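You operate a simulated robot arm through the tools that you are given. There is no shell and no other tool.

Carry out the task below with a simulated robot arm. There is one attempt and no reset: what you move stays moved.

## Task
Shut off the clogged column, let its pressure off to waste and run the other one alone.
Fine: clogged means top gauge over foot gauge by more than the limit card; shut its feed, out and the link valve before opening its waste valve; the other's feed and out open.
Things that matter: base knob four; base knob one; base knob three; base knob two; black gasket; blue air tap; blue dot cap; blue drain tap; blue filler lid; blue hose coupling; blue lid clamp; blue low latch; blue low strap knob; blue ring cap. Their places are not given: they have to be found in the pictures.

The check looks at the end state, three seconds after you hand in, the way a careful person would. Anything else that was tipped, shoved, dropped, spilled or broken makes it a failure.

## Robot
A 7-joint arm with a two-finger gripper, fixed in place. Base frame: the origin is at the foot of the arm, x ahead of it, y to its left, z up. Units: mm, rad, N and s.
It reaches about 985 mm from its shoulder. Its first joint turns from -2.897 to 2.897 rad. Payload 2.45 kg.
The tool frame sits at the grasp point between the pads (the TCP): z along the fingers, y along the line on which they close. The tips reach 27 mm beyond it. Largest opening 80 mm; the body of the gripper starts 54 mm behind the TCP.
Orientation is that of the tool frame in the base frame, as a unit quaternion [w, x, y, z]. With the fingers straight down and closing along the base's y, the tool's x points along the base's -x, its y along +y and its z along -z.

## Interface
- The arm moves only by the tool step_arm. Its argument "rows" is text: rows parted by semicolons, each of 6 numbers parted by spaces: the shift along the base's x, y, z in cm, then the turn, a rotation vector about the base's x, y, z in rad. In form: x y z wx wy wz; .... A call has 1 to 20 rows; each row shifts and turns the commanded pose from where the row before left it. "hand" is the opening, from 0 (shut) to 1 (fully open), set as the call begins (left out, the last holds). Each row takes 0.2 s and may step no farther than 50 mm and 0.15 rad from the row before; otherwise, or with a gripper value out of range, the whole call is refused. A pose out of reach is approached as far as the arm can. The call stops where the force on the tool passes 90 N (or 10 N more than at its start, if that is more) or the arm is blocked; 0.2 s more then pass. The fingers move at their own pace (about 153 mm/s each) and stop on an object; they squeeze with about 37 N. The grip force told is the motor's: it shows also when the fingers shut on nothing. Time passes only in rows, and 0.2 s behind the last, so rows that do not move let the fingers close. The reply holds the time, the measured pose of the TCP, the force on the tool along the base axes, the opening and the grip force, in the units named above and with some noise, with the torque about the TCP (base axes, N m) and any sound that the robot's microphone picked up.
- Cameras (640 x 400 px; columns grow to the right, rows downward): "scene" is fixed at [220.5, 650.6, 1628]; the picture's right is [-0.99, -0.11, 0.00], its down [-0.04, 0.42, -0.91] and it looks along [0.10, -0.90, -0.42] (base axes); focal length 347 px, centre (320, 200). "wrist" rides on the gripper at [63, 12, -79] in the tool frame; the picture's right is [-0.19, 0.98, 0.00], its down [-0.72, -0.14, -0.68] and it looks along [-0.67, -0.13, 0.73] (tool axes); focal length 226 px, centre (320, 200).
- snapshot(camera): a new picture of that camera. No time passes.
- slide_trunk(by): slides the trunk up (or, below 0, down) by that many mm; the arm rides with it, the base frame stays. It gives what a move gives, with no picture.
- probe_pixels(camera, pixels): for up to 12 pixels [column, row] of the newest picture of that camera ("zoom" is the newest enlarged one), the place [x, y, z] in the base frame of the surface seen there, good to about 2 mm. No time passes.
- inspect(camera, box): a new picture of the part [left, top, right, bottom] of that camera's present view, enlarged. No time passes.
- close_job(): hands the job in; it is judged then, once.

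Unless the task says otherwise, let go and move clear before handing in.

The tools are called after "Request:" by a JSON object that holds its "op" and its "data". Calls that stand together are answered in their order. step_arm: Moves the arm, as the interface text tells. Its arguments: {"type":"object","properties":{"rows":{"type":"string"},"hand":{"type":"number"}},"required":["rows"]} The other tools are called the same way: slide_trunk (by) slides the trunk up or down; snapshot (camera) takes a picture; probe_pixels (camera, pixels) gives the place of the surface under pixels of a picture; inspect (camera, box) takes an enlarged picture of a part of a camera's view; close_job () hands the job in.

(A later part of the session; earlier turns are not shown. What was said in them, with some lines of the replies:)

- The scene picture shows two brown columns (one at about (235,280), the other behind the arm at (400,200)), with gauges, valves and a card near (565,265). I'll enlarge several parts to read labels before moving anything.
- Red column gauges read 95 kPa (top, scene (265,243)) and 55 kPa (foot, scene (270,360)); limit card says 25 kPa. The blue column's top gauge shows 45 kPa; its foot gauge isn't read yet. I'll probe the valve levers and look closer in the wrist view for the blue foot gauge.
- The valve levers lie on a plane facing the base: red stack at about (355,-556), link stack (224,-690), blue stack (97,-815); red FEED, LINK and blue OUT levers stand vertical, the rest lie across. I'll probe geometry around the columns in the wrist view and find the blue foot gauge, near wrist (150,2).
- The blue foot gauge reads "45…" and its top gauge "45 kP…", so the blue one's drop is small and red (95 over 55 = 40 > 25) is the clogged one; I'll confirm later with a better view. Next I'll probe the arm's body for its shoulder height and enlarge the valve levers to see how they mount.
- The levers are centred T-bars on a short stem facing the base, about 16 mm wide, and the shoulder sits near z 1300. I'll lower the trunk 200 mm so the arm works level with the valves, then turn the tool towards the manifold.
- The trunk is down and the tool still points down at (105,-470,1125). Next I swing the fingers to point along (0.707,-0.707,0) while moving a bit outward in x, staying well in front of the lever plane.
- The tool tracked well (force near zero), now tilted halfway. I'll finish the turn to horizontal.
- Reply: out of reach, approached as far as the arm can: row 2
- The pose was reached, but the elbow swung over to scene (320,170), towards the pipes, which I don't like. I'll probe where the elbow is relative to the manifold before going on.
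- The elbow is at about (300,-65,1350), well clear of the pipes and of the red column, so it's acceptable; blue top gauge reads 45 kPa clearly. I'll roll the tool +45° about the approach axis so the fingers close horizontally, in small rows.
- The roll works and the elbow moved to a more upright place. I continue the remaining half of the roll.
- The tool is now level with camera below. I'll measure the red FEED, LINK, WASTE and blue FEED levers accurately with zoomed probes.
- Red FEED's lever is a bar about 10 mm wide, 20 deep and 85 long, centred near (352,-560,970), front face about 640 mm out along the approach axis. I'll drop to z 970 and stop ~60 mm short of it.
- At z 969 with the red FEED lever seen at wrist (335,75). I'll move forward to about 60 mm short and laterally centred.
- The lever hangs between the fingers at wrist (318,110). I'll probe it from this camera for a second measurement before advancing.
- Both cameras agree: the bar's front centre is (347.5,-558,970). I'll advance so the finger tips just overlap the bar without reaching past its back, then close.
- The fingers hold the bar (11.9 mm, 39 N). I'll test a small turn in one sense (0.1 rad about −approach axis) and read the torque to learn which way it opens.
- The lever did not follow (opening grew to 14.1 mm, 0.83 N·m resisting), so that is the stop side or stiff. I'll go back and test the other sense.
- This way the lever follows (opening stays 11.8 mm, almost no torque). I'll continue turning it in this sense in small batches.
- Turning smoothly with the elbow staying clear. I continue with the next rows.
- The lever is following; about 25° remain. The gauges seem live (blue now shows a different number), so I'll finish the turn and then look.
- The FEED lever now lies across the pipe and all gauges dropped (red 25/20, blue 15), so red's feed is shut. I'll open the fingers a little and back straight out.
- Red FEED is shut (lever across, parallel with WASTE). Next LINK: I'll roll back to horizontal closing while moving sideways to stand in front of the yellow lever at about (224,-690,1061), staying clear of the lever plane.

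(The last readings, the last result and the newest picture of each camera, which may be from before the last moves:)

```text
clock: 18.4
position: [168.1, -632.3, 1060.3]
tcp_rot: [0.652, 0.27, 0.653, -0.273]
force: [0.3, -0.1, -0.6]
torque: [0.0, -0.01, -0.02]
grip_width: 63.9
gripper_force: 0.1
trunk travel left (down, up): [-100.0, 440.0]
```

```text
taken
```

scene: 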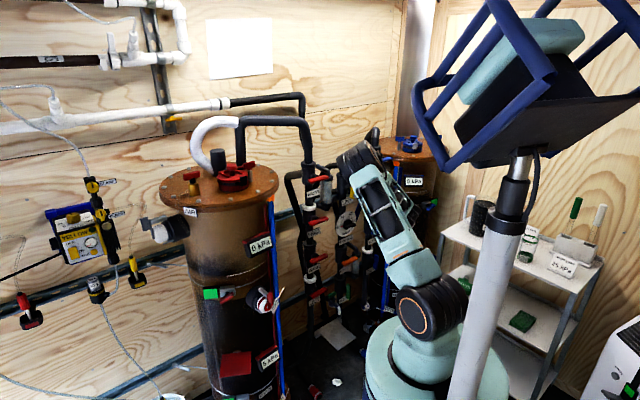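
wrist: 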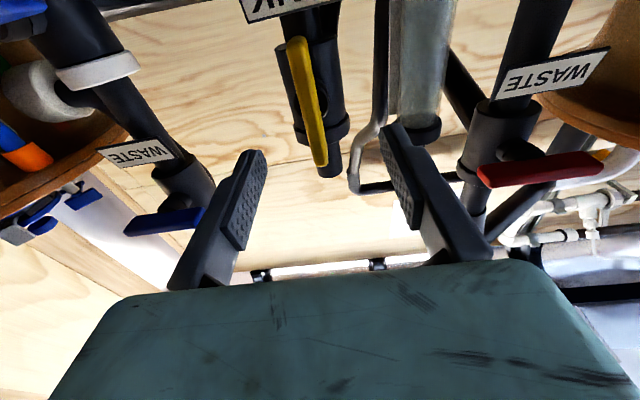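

The yellow LINK lever is between the fingers at wrist (308,100). I'll probe its front face and edges to centre precisely.

Request:
{"op": "probe_pixels", "data": {"camera": "wrist", "pixels": [[295, 45], [300, 60], [305, 85], [310, 110], [316, 145], [321, 163], [313, 85], [320, 110], [310, 60], [303, 70]]}}

Request:
{"op": "inspect", "data": {"camera": "scene", "box": [325, 165, 385, 205]}}

Request:
{"op": "inspect", "data": {"camera": "wrist", "box": [220, 0, 440, 220]}}

```text
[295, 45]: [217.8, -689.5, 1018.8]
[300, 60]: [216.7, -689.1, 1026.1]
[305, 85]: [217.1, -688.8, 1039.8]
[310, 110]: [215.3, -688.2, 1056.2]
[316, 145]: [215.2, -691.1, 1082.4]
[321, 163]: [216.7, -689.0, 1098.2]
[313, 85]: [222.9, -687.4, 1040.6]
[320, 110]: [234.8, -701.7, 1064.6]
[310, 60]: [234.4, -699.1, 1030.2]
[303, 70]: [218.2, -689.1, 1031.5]
```

```text
10.00 times, centred on (355, 185) of scene
```

zoom: 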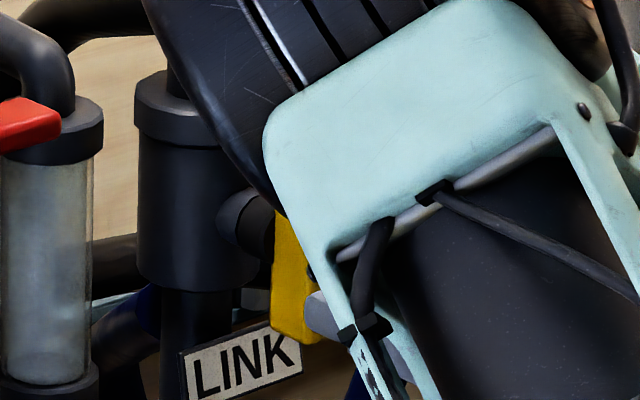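

```text
1.82 times, centred on (330, 110) of wrist
```

zoom: 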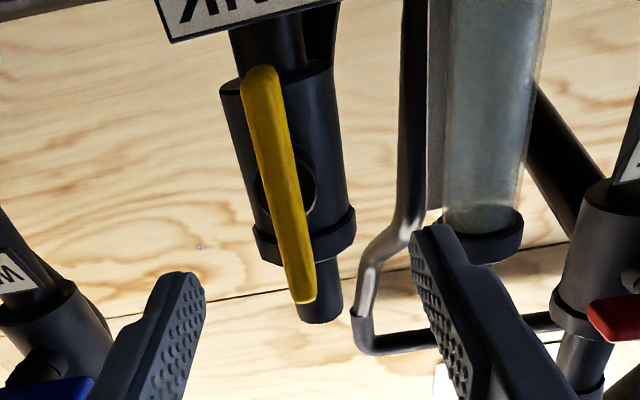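

LINK's front face is centred at about (216.5,-689.3,1059). I'll advance so the tips overlap the bar, then close on it.

Request:
{"op": "step_arm", "data": {"rows": "1.37 -1.64 -0.04 0 0 0;1.37 -1.64 -0.04 0 0 0;1.37 -1.64 -0.04 0 0 0"}}

Request:
{"op": "step_arm", "data": {"rows": "0 0 0 0 0 0;0 0 0 0 0 0;0 0 0 0 0 0", "hand": 0}}

Request:
{"op": "snapshot", "data": {"camera": "wrist"}}

```text
clock: 19.2
position: [211.0, -683.0, 1059.2]
tcp_rot: [0.653, 0.271, 0.653, -0.27]
force: [1.3, -1.0, 0.3]
torque: [0.0, 0.0, 0.0]
grip_width: 64.0
gripper_force: 0.1
trunk travel left (down, up): [-100.0, 440.0]
```

```text
clock: 20.0
position: [209.3, -683.1, 1059.4]
tcp_rot: [0.654, 0.27, 0.653, -0.271]
force: [-0.1, -16.7, 5.2]
torque: [0.25, 0.19, -0.15]
grip_width: 11.9
gripper_force: 38.6
trunk travel left (down, up): [-100.0, 440.0]
```

```text
taken
```

wrist: 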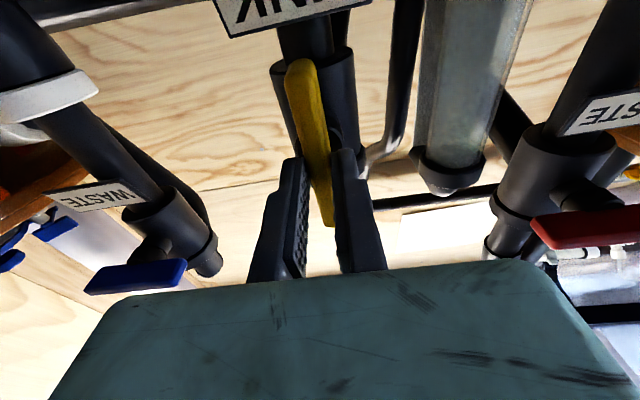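

LINK is held at 11.9 mm. I'll turn it a little in the same sense as FEED and check it follows.

Request:
{"op": "step_arm", "data": {"rows": "0 0 0 0.07 -0.07 0;0 0 0 0.07 -0.07 0"}}

```text
clock: 20.6
position: [209.3, -684.4, 1060.2]
tcp_rot: [0.677, 0.334, 0.623, -0.205]
force: [1.9, -23.5, 7.9]
torque: [-0.04, 0.01, -0.09]
grip_width: 11.9
gripper_force: 39.0
trunk travel left (down, up): [-100.0, 440.0]
```

It follows freely (11.9 mm, no torque). I'll continue the turn in two batches.

Request:
{"op": "step_arm", "data": {"rows": "0 0 0 0.0971 -0.0971 0;0 0 0 0.0971 -0.0971 0;0 0 0 0.0971 -0.0971 0;0 0 0 0.0971 -0.0971 0;0 0 0 0.0971 -0.0971 0"}}

Request:
{"op": "snapshot", "data": {"camera": "scene"}}

```text
clock: 21.8
position: [207.5, -683.7, 1059.6]
tcp_rot: [0.707, 0.525, 0.473, 0.034]
force: [1.8, -23.8, 12.3]
torque: [-0.11, -0.16, -0.22]
grip_width: 11.9
gripper_force: 39.1
trunk travel left (down, up): [-100.0, 440.0]
```

```text
taken
```

scene: 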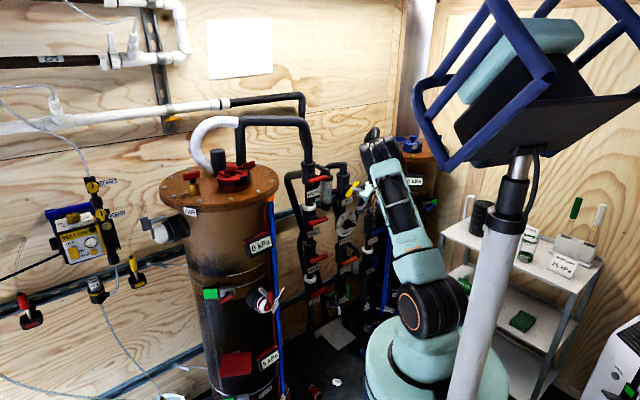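

The lever keeps following with low torque. I'll finish the remaining turn.

Request:
{"op": "step_arm", "data": {"rows": "0 0 0 0.0971 -0.0971 0;0 0 0 0.0971 -0.0971 0;0 0 0 0.0971 -0.0971 0;0 0 0 0.0971 -0.0971 0;0 0 0 0.0971 -0.0971 0"}}

Request:
{"op": "snapshot", "data": {"camera": "wrist"}}

Request:
{"op": "inspect", "data": {"camera": "scene", "box": [290, 140, 440, 240]}}

```text
clock: 23.0
position: [209.3, -680.8, 1060.5]
tcp_rot: [0.653, 0.654, 0.27, 0.271]
force: [0.8, -18.2, 11.4]
torque: [-0.4, 0.1, 0.19]
grip_width: 11.6
gripper_force: 38.8
trunk travel left (down, up): [-100.0, 440.0]
```

```text
taken
```

wrist: 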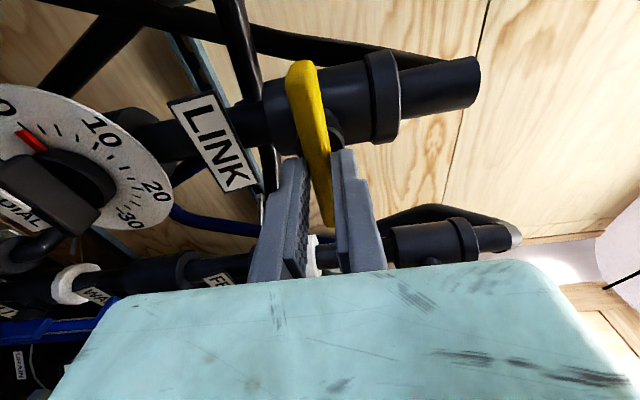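

```text
4.00 times, centred on (365, 190) of scene
```

zoom: 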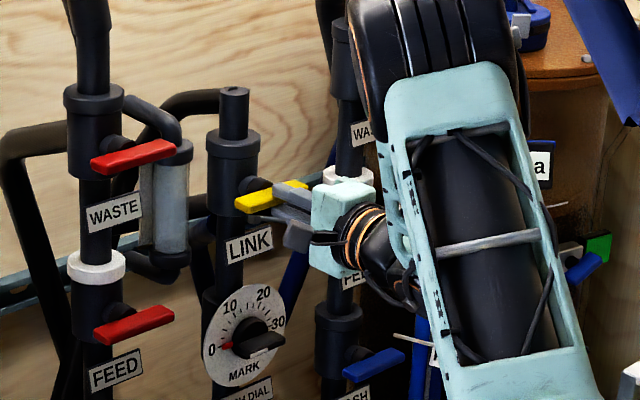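

LINK now lies across its pipe, parallel to the red levers. I release it and back straight out.

Request:
{"op": "step_arm", "data": {"rows": "0 0 0 0 0 0;0 0 0 0 0 0", "hand": 0.4}}

Request:
{"op": "step_arm", "data": {"rows": "-1.5 1.5 0 0 0 0;-2.0 2.0 0 0 0 0;-2.0 2.0 0 0 0 0"}}

Request:
{"op": "snapshot", "data": {"camera": "wrist"}}

Request:
{"op": "snapshot", "data": {"camera": "scene"}}

Request:
{"op": "inspect", "data": {"camera": "scene", "box": [290, 140, 440, 240]}}

```text
clock: 23.6
position: [210.9, -681.3, 1060.1]
tcp_rot: [0.653, 0.653, 0.271, 0.27]
force: [-0.6, -0.4, 0.5]
torque: [0.02, -0.01, 0.03]
grip_width: 31.9
gripper_force: 0.1
trunk travel left (down, up): [-100.0, 440.0]
```

```text
clock: 24.4
position: [155.2, -626.6, 1059.8]
tcp_rot: [0.654, 0.653, 0.271, 0.27]
force: [0.8, 0.2, -0.4]
torque: [0.01, 0.03, 0.01]
grip_width: 32.0
gripper_force: 0.0
trunk travel left (down, up): [-100.0, 440.0]
```

```text
taken
```

wrist: 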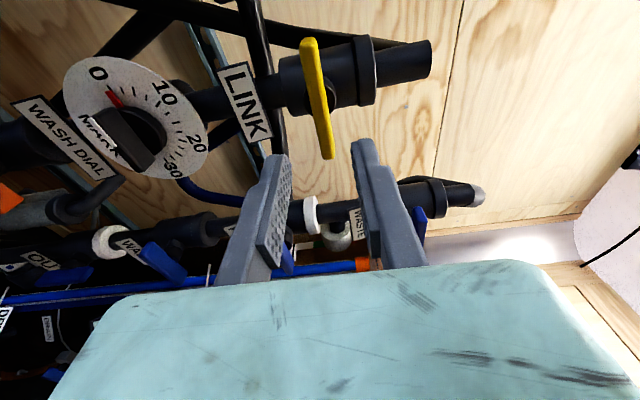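

```text
taken
```

scene: 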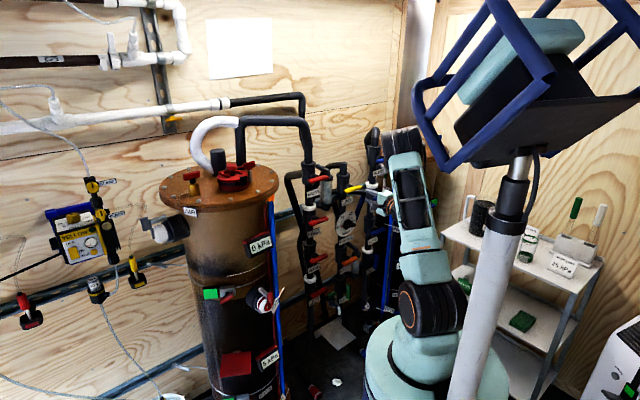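

```text
4.00 times, centred on (365, 190) of scene
```

zoom: 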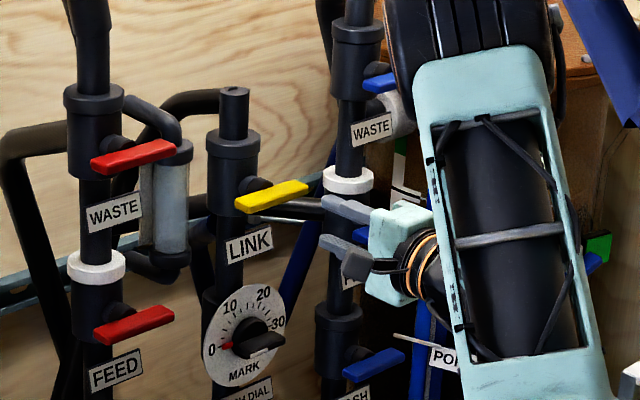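

LINK is shut. Red feed, out (seen across) and link are now closed, so next I go to red WASTE at about (347,-557,1150), keeping the vertical-closing roll.

Request:
{"op": "step_arm", "data": {"rows": "2.32 2.03 1.5 0 0 0;2.32 2.03 1.5 0 0 0;2.32 2.03 1.5 0 0 0;2.32 2.03 1.5 0 0 0;2.32 2.03 1.5 0 0 0;2.31 2.04 1.5 0 0 0", "hand": 0.7}}

Request:
{"op": "snapshot", "data": {"camera": "scene"}}

Request:
{"op": "snapshot", "data": {"camera": "wrist"}}

Request:
{"op": "inspect", "data": {"camera": "scene", "box": [280, 260, 380, 320]}}

```text
clock: 25.8
position: [294.3, -505.3, 1151.6]
tcp_rot: [0.653, 0.653, 0.271, 0.27]
force: [0.0, -0.3, 0.1]
torque: [-0.03, 0.0, -0.03]
grip_width: 55.8
gripper_force: 0.1
trunk travel left (down, up): [-100.0, 440.0]
```

```text
taken
```

scene: 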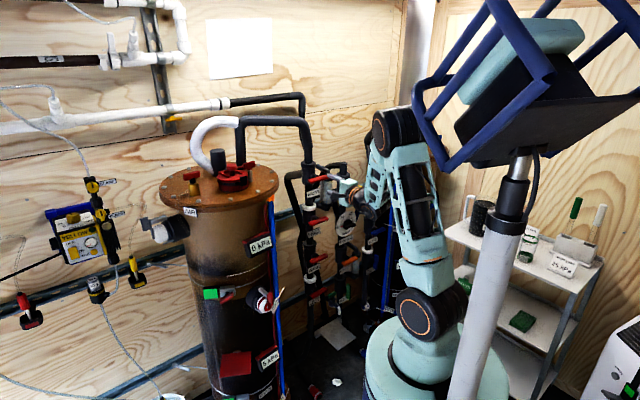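

```text
taken
```

wrist: 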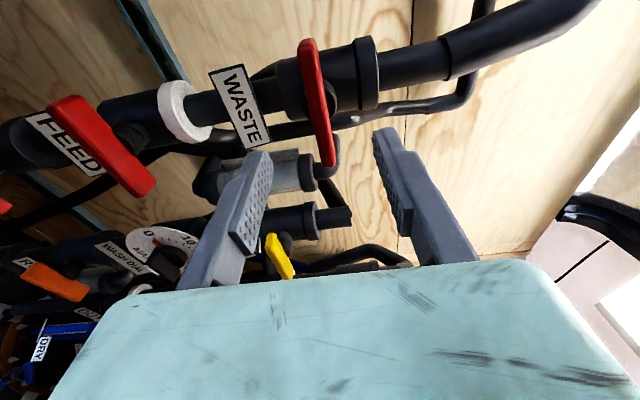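

```text
6.40 times, centred on (330, 290) of scene
```

zoom: 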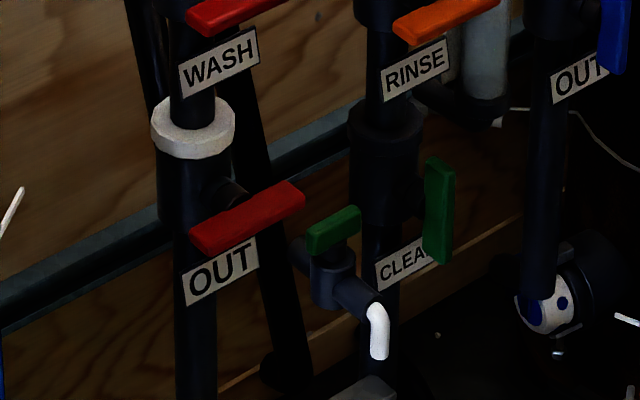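

Red OUT is across its pipe (shut) and blue OUT is upright (open). The red WASTE lever is at wrist (315,100); I'll probe it to centre.

Request:
{"op": "probe_pixels", "data": {"camera": "wrist", "pixels": [[305, 50], [309, 75], [314, 100], [320, 130], [327, 158], [318, 80], [325, 110], [332, 95], [310, 100]]}}

Request:
{"op": "inspect", "data": {"camera": "wrist", "box": [220, 0, 440, 220]}}

Request:
{"op": "inspect", "data": {"camera": "scene", "box": [290, 160, 350, 200]}}

```text
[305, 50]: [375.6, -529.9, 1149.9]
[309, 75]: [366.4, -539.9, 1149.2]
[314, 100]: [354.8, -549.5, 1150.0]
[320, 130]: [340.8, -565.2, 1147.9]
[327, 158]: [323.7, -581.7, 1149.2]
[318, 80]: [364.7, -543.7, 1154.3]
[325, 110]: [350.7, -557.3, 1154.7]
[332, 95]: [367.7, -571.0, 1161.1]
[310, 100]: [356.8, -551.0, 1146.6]
```

```text
1.82 times, centred on (330, 110) of wrist
```

zoom: 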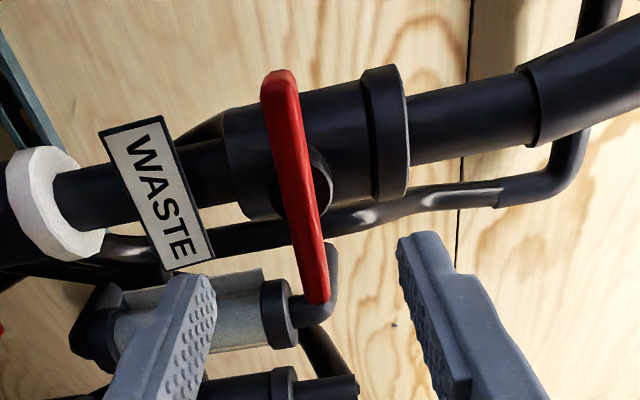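

```text
10.00 times, centred on (320, 180) of scene
```

zoom: 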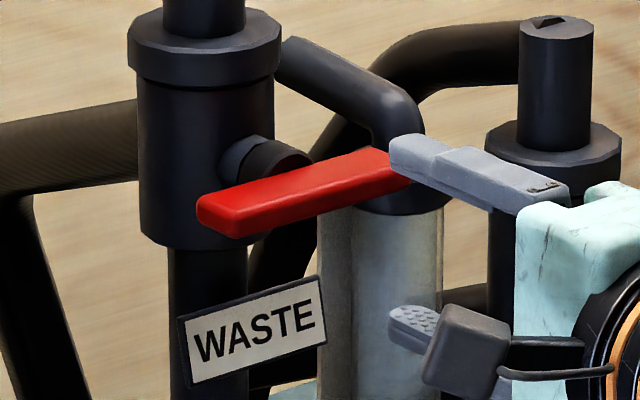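

WASTE lever's front centre is about (347.5,-558,1149.8). I'll narrow the fingers slightly, advance and close on it.

Request:
{"op": "step_arm", "data": {"rows": "0 0 -0.05 0 0 0;1.53 -1.51 0 0 0 0;1.53 -1.51 0 0 0 0;1.53 -1.51 0 0 0 0", "hand": 0.5}}

Request:
{"op": "step_arm", "data": {"rows": "0 0 0 0 0 0;0 0 0 0 0 0;0 0 0 0 0 0", "hand": 0}}

Request:
{"op": "snapshot", "data": {"camera": "wrist"}}

```text
clock: 26.8
position: [339.9, -549.9, 1150.5]
tcp_rot: [0.653, 0.654, 0.271, 0.269]
force: [-0.8, 0.3, 0.4]
torque: [0.0, 0.02, 0.02]
grip_width: 39.9
gripper_force: 0.1
trunk travel left (down, up): [-100.0, 440.0]
```

```text
clock: 27.6
position: [339.2, -549.6, 1150.7]
tcp_rot: [0.653, 0.654, 0.271, 0.269]
force: [-6.7, 3.3, -5.2]
torque: [0.07, 0.01, 1.2]
grip_width: 11.8
gripper_force: 39.2
trunk travel left (down, up): [-100.0, 440.0]
```

```text
taken
```

wrist: 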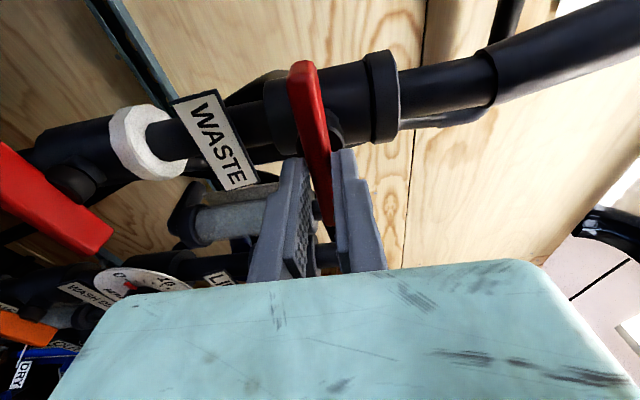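

WASTE is held at 11.8 mm. I'll turn it the opening way (reverse of closing), testing with a small step first.

Request:
{"op": "step_arm", "data": {"rows": "0 0 0 -0.07 0.07 0;0 0 0 -0.07 0.07 0"}}

```text
clock: 28.2
position: [338.9, -550.8, 1149.5]
tcp_rot: [0.677, 0.624, 0.333, 0.204]
force: [-5.2, -2.4, -5.5]
torque: [0.2, 0.11, 0.84]
grip_width: 11.8
gripper_force: 38.9
trunk travel left (down, up): [-100.0, 440.0]
```

It follows (opening steady at 11.8 mm). I'll continue the turn.

Request:
{"op": "step_arm", "data": {"rows": "0 0 0 -0.0971 0.0971 0;0 0 0 -0.0971 0.0971 0;0 0 0 -0.0971 0.0971 0;0 0 0 -0.0971 0.0971 0;0 0 0 -0.0971 0.0971 0"}}

Request:
{"op": "snapshot", "data": {"camera": "scene"}}

Request:
{"op": "snapshot", "data": {"camera": "wrist"}}

```text
clock: 29.4
position: [338.7, -549.2, 1148.7]
tcp_rot: [0.706, 0.475, 0.525, -0.036]
force: [-5.6, -1.2, -7.9]
torque: [0.23, 0.19, 0.04]
grip_width: 11.7
gripper_force: 38.8
trunk travel left (down, up): [-100.0, 440.0]
```

```text
taken
```

scene: 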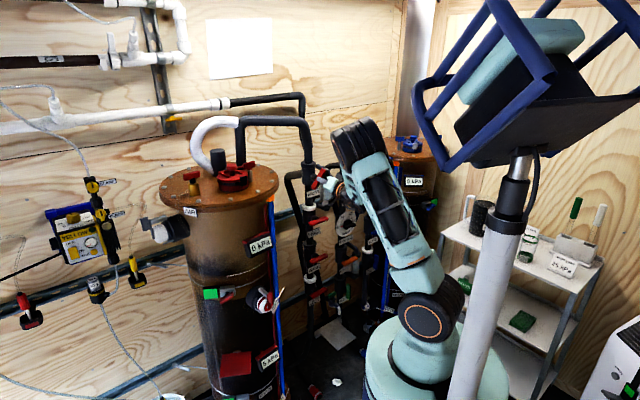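

```text
taken
```

wrist: 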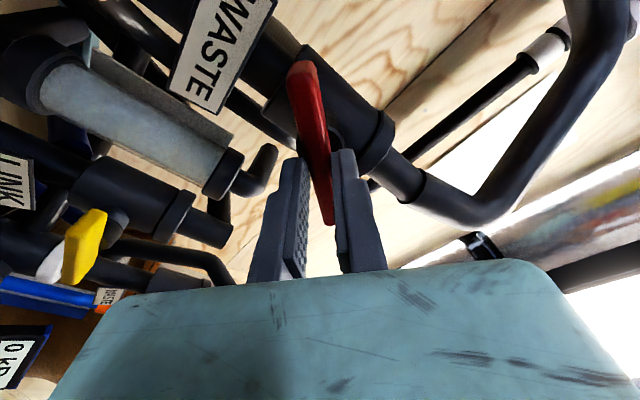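

Half way, the lever keeps following. I'll finish the remaining turn to upright.

Request:
{"op": "step_arm", "data": {"rows": "0 0 0 -0.0971 0.0971 0;0 0 0 -0.0971 0.0971 0;0 0 0 -0.0971 0.0971 0;0 0 0 -0.0971 0.0971 0;0 0 0 -0.0971 0.0971 0"}}

Request:
{"op": "snapshot", "data": {"camera": "wrist"}}

Request:
{"op": "inspect", "data": {"camera": "scene", "box": [240, 140, 420, 260]}}

```text
clock: 30.6
position: [337.7, -550.0, 1149.0]
tcp_rot: [0.652, 0.272, 0.653, -0.272]
force: [-9.5, -0.4, -14.3]
torque: [0.23, -0.34, 0.01]
grip_width: 11.5
gripper_force: 38.8
trunk travel left (down, up): [-100.0, 440.0]
```

```text
taken
```

wrist: 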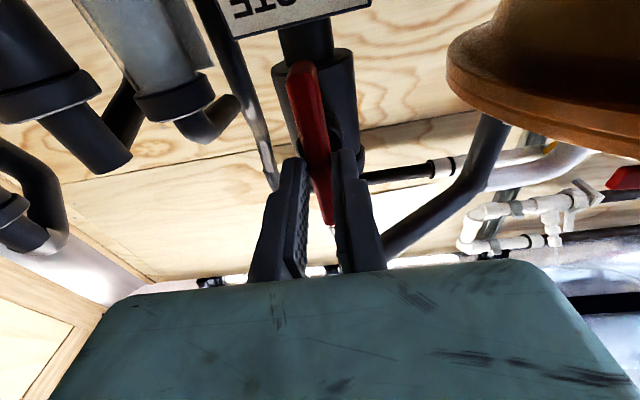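

```text
3.33 times, centred on (330, 200) of scene
```

zoom: 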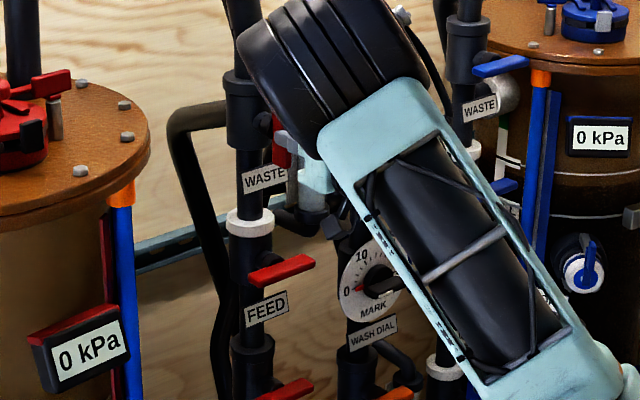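

WASTE stands upright in line with its pipe, and the resisting torque shows it's at its stop. I release and back out.

Request:
{"op": "step_arm", "data": {"rows": "0 0 0 0 0 0;0 0 0 0 0 0", "hand": 0.5}}

Request:
{"op": "step_arm", "data": {"rows": "-1.5 1.5 0 0 0 0;-2.0 2.0 0 0 0 0;-2.0 2.0 0 0 0 0"}}

Request:
{"op": "snapshot", "data": {"camera": "wrist"}}

Request:
{"op": "snapshot", "data": {"camera": "scene"}}

Request:
{"op": "inspect", "data": {"camera": "scene", "box": [280, 140, 420, 240]}}

```text
clock: 31.2
position: [340.4, -549.4, 1150.6]
tcp_rot: [0.654, 0.27, 0.653, -0.271]
force: [-0.2, -0.1, 0.7]
torque: [0.01, -0.02, -0.03]
grip_width: 39.9
gripper_force: 0.0
trunk travel left (down, up): [-100.0, 440.0]
```

```text
clock: 32.0
position: [283.4, -495.0, 1150.3]
tcp_rot: [0.652, 0.272, 0.653, -0.272]
force: [-0.1, 0.5, -0.5]
torque: [-0.02, 0.02, -0.01]
grip_width: 39.8
gripper_force: 0.1
trunk travel left (down, up): [-100.0, 440.0]
```

```text
taken
```

wrist: 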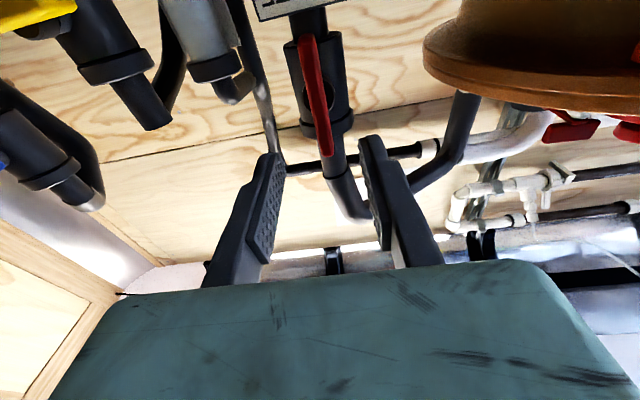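

```text
taken
```

scene: 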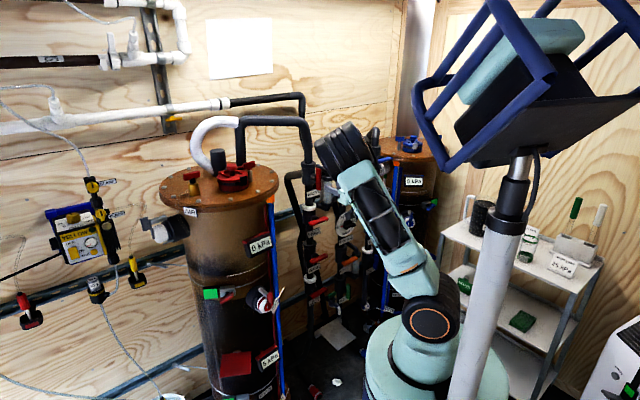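

```text
4.00 times, centred on (350, 190) of scene
```

zoom: 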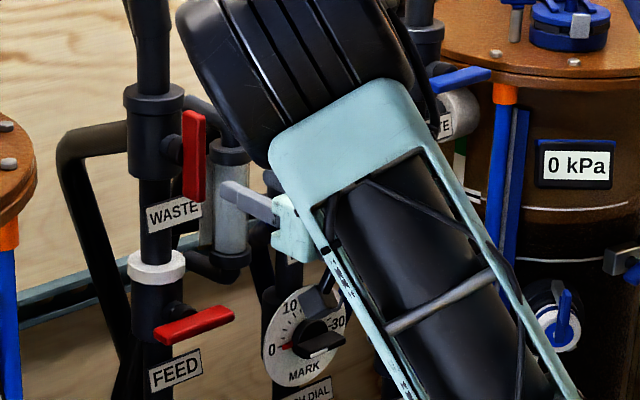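

Red WASTE is upright (open), red FEED, LINK and OUT across. Now to the blue FEED lever, near (97,-815,972): I'll roll back to vertical closing while moving sideways and down, in front of the lever plane, in two halves.

Request:
{"op": "step_arm", "data": {"rows": "-2.38 -2.31 -1.64 0.10098 -0.10098 0;-2.38 -2.31 -1.64 0.10098 -0.10098 0;-2.38 -2.31 -1.64 0.10098 -0.10098 0;-2.38 -2.31 -1.64 0.10098 -0.10098 0;-2.38 -2.31 -1.64 0.10098 -0.10098 0"}}

Request:
{"op": "snapshot", "data": {"camera": "scene"}}

```text
clock: 33.2
position: [165.5, -610.1, 1067.6]
tcp_rot: [0.707, 0.483, 0.517, -0.025]
force: [0.0, -0.3, -0.5]
torque: [0.0, -0.02, -0.01]
grip_width: 40.0
gripper_force: 0.0
trunk travel left (down, up): [-100.0, 440.0]
```

```text
taken
```

scene: 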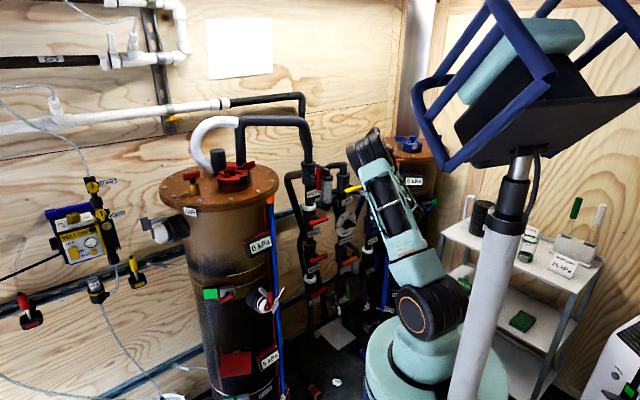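

Half-way there without contact. I continue the second half.

Request:
{"op": "step_arm", "data": {"rows": "-2.38 -2.31 -1.64 0.10098 -0.10098 0;-2.38 -2.31 -1.64 0.10098 -0.10098 0;-2.38 -2.31 -1.64 0.10098 -0.10098 0;-2.38 -2.31 -1.64 0.10098 -0.10098 0;-2.38 -2.31 -1.64 0.10098 -0.10098 0;-2.38 -2.31 -1.5 0.10098 -0.10098 0"}}

Request:
{"op": "snapshot", "data": {"camera": "scene"}}

Request:
{"op": "snapshot", "data": {"camera": "wrist"}}

```text
clock: 34.6
position: [22.7, -749.0, 970.1]
tcp_rot: [0.653, 0.654, 0.269, 0.272]
force: [0.5, -1.2, 0.3]
torque: [-0.02, -0.01, -0.02]
grip_width: 40.3
gripper_force: 0.0
trunk travel left (down, up): [-100.0, 440.0]
```

```text
taken
```

scene: 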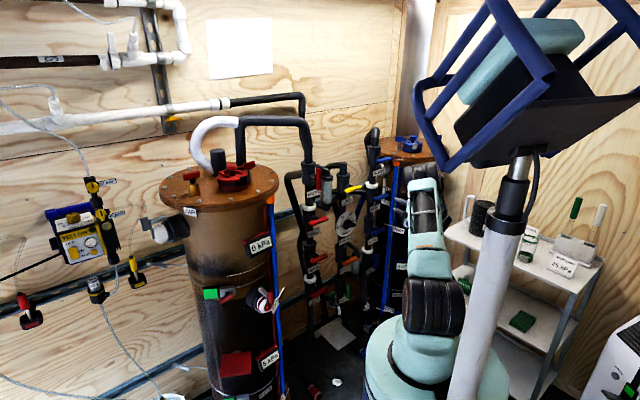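

```text
taken
```

wrist: 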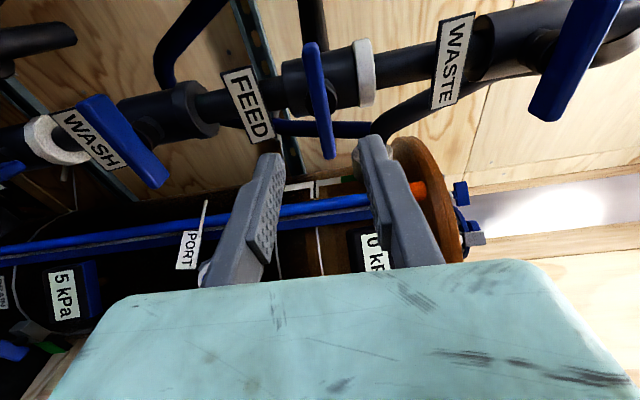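

The blue FEED lever is at wrist (318,100), between the fingers. I'll read the blue gauges and probe the lever.

Request:
{"op": "inspect", "data": {"camera": "wrist", "box": [0, 170, 120, 370]}}

Request:
{"op": "inspect", "data": {"camera": "wrist", "box": [220, 20, 440, 220]}}

Request:
{"op": "snapshot", "data": {"camera": "wrist"}}

Request:
{"op": "probe_pixels", "data": {"camera": "wrist", "pixels": [[309, 50], [312, 70], [317, 95], [322, 120], [328, 152], [325, 85], [322, 70], [68, 298], [240, 100], [190, 250], [205, 205]]}}

```text
2.00 times, centred on (60, 270) of wrist
```

zoom: 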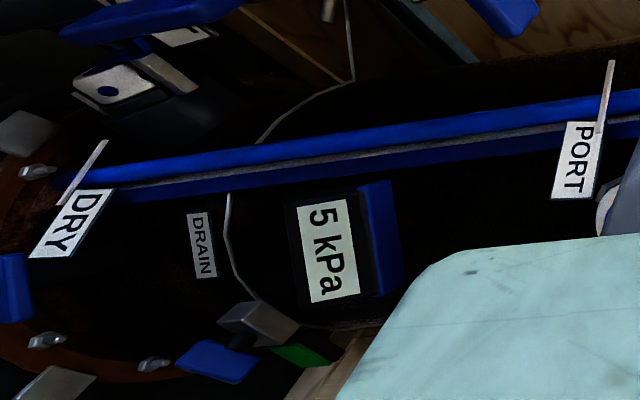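

```text
2.00 times, centred on (330, 120) of wrist
```

zoom: 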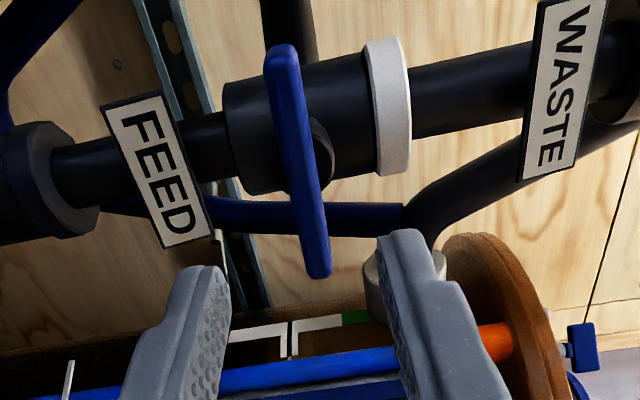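

```text
taken
```

wrist: 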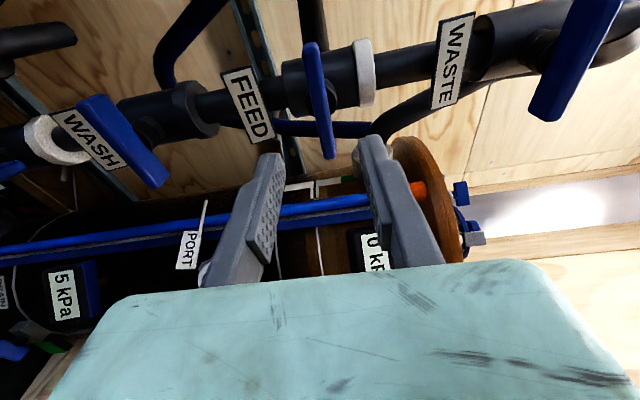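

```text
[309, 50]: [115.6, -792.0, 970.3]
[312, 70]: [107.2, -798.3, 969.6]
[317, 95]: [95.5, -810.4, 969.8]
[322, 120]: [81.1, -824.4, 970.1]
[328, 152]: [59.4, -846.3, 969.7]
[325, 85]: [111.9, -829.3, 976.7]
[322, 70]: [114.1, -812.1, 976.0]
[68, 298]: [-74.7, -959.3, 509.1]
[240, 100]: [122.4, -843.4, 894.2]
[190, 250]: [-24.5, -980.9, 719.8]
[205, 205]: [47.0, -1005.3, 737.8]
```

The blue foot reads 5 kPa and top 0 with flow stopped; nothing there contradicts red as the clogged one. The blue FEED lever is centred near (86,-821,970) with front face at the same depth as the others; I'll advance and grip it.

Request:
{"op": "step_arm", "data": {"rows": "1.4 -1.59 0 0 0 0;1.4 -1.59 0 0 0 0;1.4 -1.59 0 0 0 0;1.38 -1.58 0 0 0 0"}}

Request:
{"op": "snapshot", "data": {"camera": "wrist"}}

```text
clock: 35.6
position: [79.9, -813.1, 971.1]
tcp_rot: [0.653, 0.653, 0.27, 0.27]
force: [0.8, -0.4, -0.5]
torque: [0.02, 0.0, -0.02]
grip_width: 40.0
gripper_force: 0.1
trunk travel left (down, up): [-100.0, 440.0]
```

```text
taken
```

wrist: 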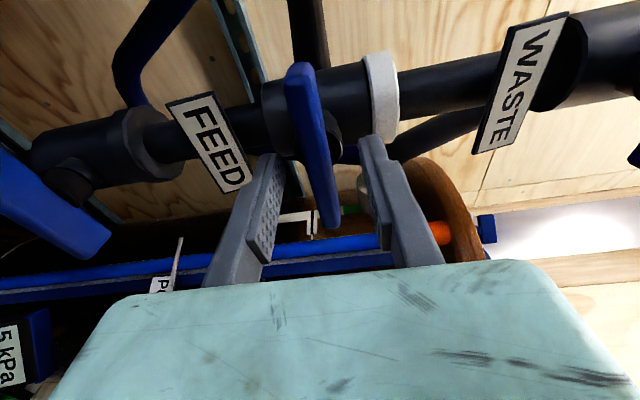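

The fingers straddle the blue FEED lever as before. I close on it and test a small opening turn.

Request:
{"op": "step_arm", "data": {"rows": "0 0 0 0 0 0;0 0 0 0 0 0;0 0 0 0 0 0", "hand": 0}}

Request:
{"op": "step_arm", "data": {"rows": "0 0 0 -0.07 0.07 0;0 0 0 -0.07 0.07 0"}}

```text
clock: 36.4
position: [79.7, -813.4, 970.3]
tcp_rot: [0.652, 0.654, 0.271, 0.27]
force: [1.9, -1.9, -3.0]
torque: [-0.35, 0.11, -0.25]
grip_width: 11.7
gripper_force: 38.5
trunk travel left (down, up): [-100.0, 440.0]
```

```text
clock: 37.0
position: [80.1, -813.8, 969.8]
tcp_rot: [0.676, 0.624, 0.333, 0.205]
force: [2.5, -4.3, -6.0]
torque: [-0.07, -0.15, -0.75]
grip_width: 11.9
gripper_force: 38.9
trunk travel left (down, up): [-100.0, 440.0]
```

It follows (11.9 mm, low torque). I'll continue turning it open.

Request:
{"op": "step_arm", "data": {"rows": "0 0 0 -0.0971 0.0971 0;0 0 0 -0.0971 0.0971 0;0 0 0 -0.0971 0.0971 0;0 0 0 -0.0971 0.0971 0;0 0 0 -0.0971 0.0971 0"}}

Request:
{"op": "snapshot", "data": {"camera": "scene"}}

Request:
{"op": "snapshot", "data": {"camera": "wrist"}}

```text
clock: 38.2
position: [79.2, -813.1, 968.7]
tcp_rot: [0.705, 0.475, 0.525, -0.035]
force: [2.5, -1.6, -12.6]
torque: [-0.13, -0.18, -0.24]
grip_width: 11.7
gripper_force: 38.7
trunk travel left (down, up): [-100.0, 440.0]
```

```text
taken
```

scene: 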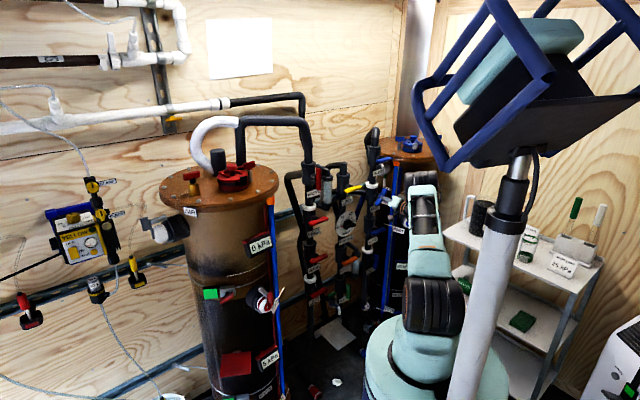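

```text
taken
```

wrist: 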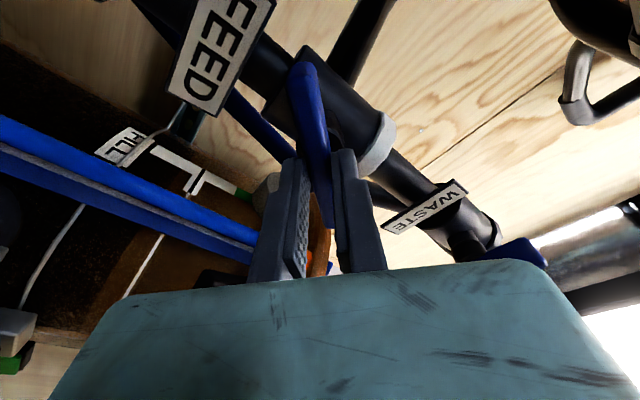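

Half open and still following. I'll finish the turn to upright.

Request:
{"op": "step_arm", "data": {"rows": "0 0 0 -0.0971 0.0971 0;0 0 0 -0.0971 0.0971 0;0 0 0 -0.0971 0.0971 0;0 0 0 -0.0971 0.0971 0;0 0 0 -0.0971 0.0971 0"}}

Request:
{"op": "snapshot", "data": {"camera": "wrist"}}

Request:
{"op": "snapshot", "data": {"camera": "scene"}}

```text
clock: 39.4
position: [78.5, -814.2, 969.1]
tcp_rot: [0.652, 0.271, 0.654, -0.27]
force: [-0.1, -4.7, -15.7]
torque: [-0.06, -0.15, -0.02]
grip_width: 11.6
gripper_force: 39.1
trunk travel left (down, up): [-100.0, 440.0]
```

```text
taken
```

wrist: 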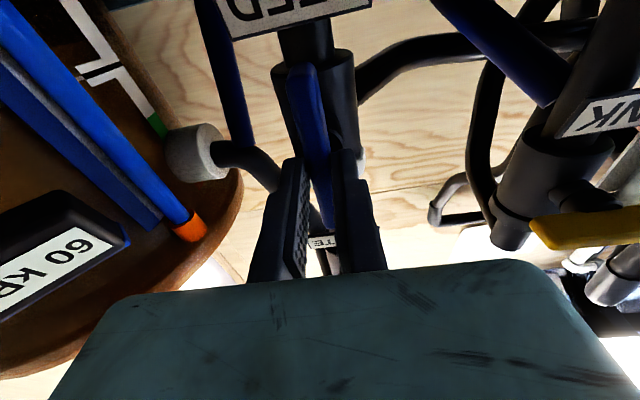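

```text
taken
```

scene: 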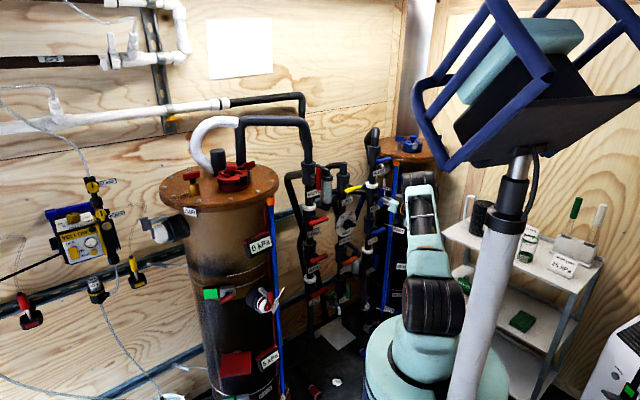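

The blue top gauge is rising (60 kPa at wrist (75,250)), so blue is being fed. Torque isn't yet at the stop, so I'll nudge a few degrees more to be sure it's fully open.

Request:
{"op": "step_arm", "data": {"rows": "0 0 0 -0.03 0.03 0;0 0 0 0 0 0"}}

```text
clock: 40.0
position: [78.6, -813.8, 969.3]
tcp_rot: [0.647, 0.258, 0.659, -0.284]
force: [-2.1, -5.0, -14.4]
torque: [0.72, -0.09, 0.09]
grip_width: 12.2
gripper_force: 39.0
trunk travel left (down, up): [-100.0, 440.0]
```

Torque rose to about 0.57 N·m with the opening growing slightly: it is on its stop, fully open. I undo the extra twist, release and back out.

Request:
{"op": "step_arm", "data": {"rows": "0 0 0 0.02 -0.02 0;0 0 0 0 0 0"}}

Request:
{"op": "step_arm", "data": {"rows": "0 0 0 0 0 0;0 0 0 0 0 0", "hand": 0.5}}

Request:
{"op": "step_arm", "data": {"rows": "-1.5 1.5 0 0 0 0;-2.0 2.0 0 0 0 0;-2.5 2.5 0 0 0 0;-2.5 2.5 0 0 0 0"}}

Request:
{"op": "snapshot", "data": {"camera": "wrist"}}

Request:
{"op": "inspect", "data": {"camera": "scene", "box": [280, 140, 440, 240]}}

Request:
{"op": "inspect", "data": {"camera": "scene", "box": [280, 220, 420, 320]}}

Request:
{"op": "inspect", "data": {"camera": "scene", "box": [180, 230, 340, 380]}}

```text
clock: 40.6
position: [79.4, -814.2, 969.2]
tcp_rot: [0.652, 0.268, 0.655, -0.274]
force: [-2.9, -8.5, -12.8]
torque: [0.73, -0.09, 0.08]
grip_width: 11.7
gripper_force: 39.0
trunk travel left (down, up): [-100.0, 440.0]
```

```text
clock: 41.2
position: [79.4, -812.1, 969.8]
tcp_rot: [0.652, 0.267, 0.654, -0.276]
force: [-0.4, -0.4, -0.3]
torque: [0.01, 0.02, 0.01]
grip_width: 40.2
gripper_force: 0.1
trunk travel left (down, up): [-100.0, 440.0]
```

```text
clock: 42.2
position: [-6.5, -727.4, 970.8]
tcp_rot: [0.651, 0.266, 0.655, -0.276]
force: [-0.2, -0.3, 0.3]
torque: [0.01, -0.03, 0.0]
grip_width: 40.0
gripper_force: 0.1
trunk travel left (down, up): [-100.0, 440.0]
```

```text
taken
```

wrist: 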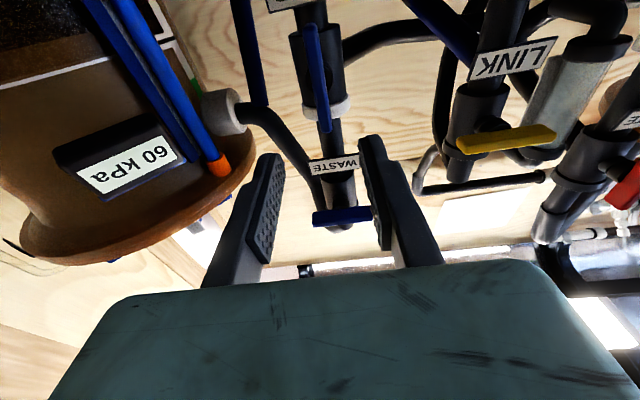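

```text
4.00 times, centred on (360, 190) of scene
```

zoom: 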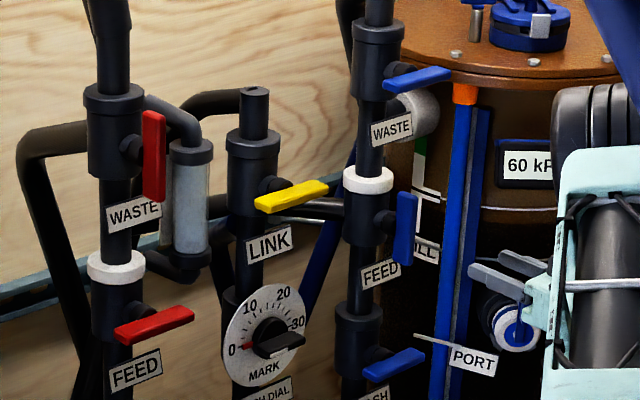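

```text
4.00 times, centred on (350, 270) of scene
```

zoom: 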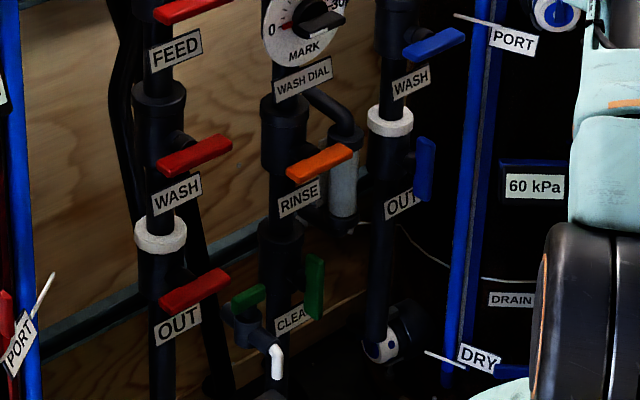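

```text
2.67 times, centred on (260, 305) of scene
```

zoom: 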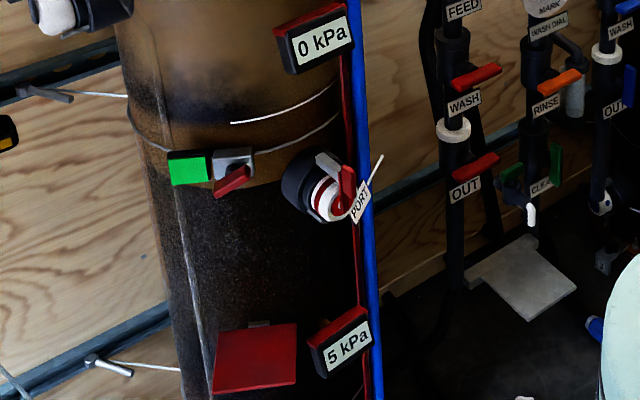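

All four levers are set: red WASTE upright, red FEED/OUT and LINK across, blue FEED and OUT upright; red reads 0 kPa top and blue 60/60. I'll back off a little more and take a last look.

Request:
{"op": "step_arm", "data": {"rows": "-1.5 1.5 0 0 0 0;-1.5 1.5 0 0 0 0;0 0 0 0 0 0;0 0 0 0 0 0"}}

Request:
{"op": "snapshot", "data": {"camera": "scene"}}

Request:
{"op": "inspect", "data": {"camera": "scene", "box": [280, 150, 420, 310]}}

Request:
{"op": "inspect", "data": {"camera": "wrist", "box": [0, 0, 640, 300]}}

```text
clock: 43.2
position: [-37.3, -699.1, 972.2]
tcp_rot: [0.651, 0.267, 0.654, -0.276]
force: [0.1, 0.1, -0.7]
torque: [0.01, -0.04, -0.02]
grip_width: 40.1
gripper_force: 0.1
trunk travel left (down, up): [-100.0, 440.0]
```

```text
taken
```

scene: 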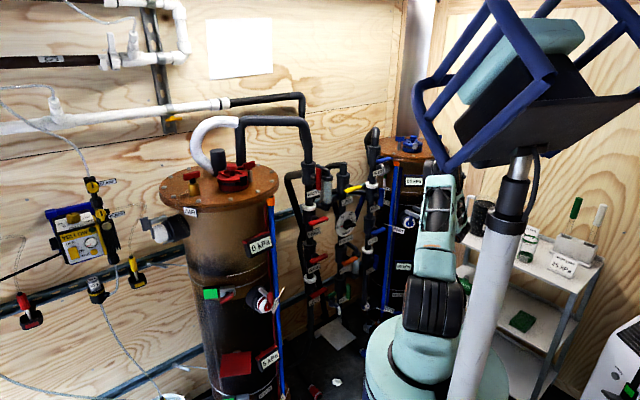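

```text
2.50 times, centred on (350, 230) of scene
```

zoom: 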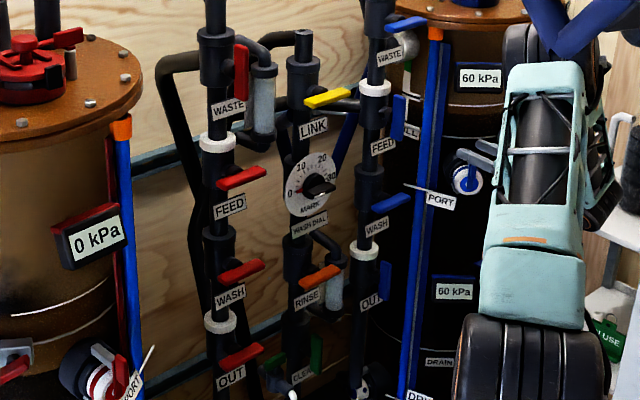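

```text
1.00 times, centred on (320, 150) of wrist (not enlarged: the box is as wide or as high as the picture)
```

zoom: 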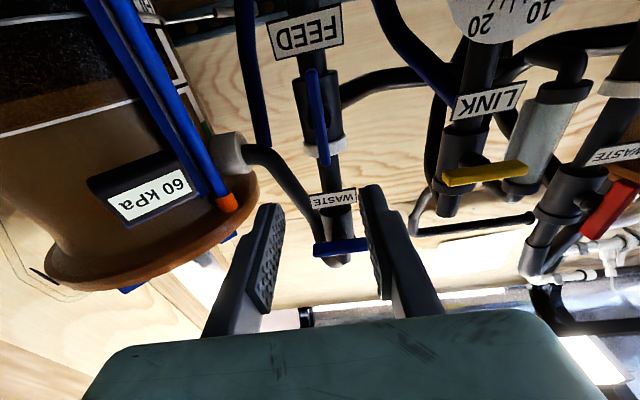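

The final pictures show everything in place: red FEED, red OUT and LINK across, red WASTE upright, blue FEED and OUT upright, red at 0 kPa, blue steady at 60/60 kPa, and the arm is clear. I'm handing in.

Request:
{"op": "close_job", "data": {}}

```text
The job is handed in.
```

The red column was the clogged one. It is now shut off and venting to waste, and the blue column is running alone. I've handed the job in and have no verdict from the check yet.

- **Which was clogged:** red read 95 kPa at the top and 55 at the foot. That 40 kPa drop is over the card's 25 kPa limit. Blue read 45 kPa at the top and, from a partial view of its foot gauge, about 45 there too.
- **Red column:** I shut its feed, then the link valve; its out valve was already shut. Only then did I open its waste valve. It now reads 0 kPa at the top and 5 at the foot.
- **Blue column:** I opened its feed; its out valve was already open. Both its gauges last read 60 kPa.

I turned only those four valves and saw no sign of anything else being touched or moved. The arm let go and stood clear of the valves before I handed in.
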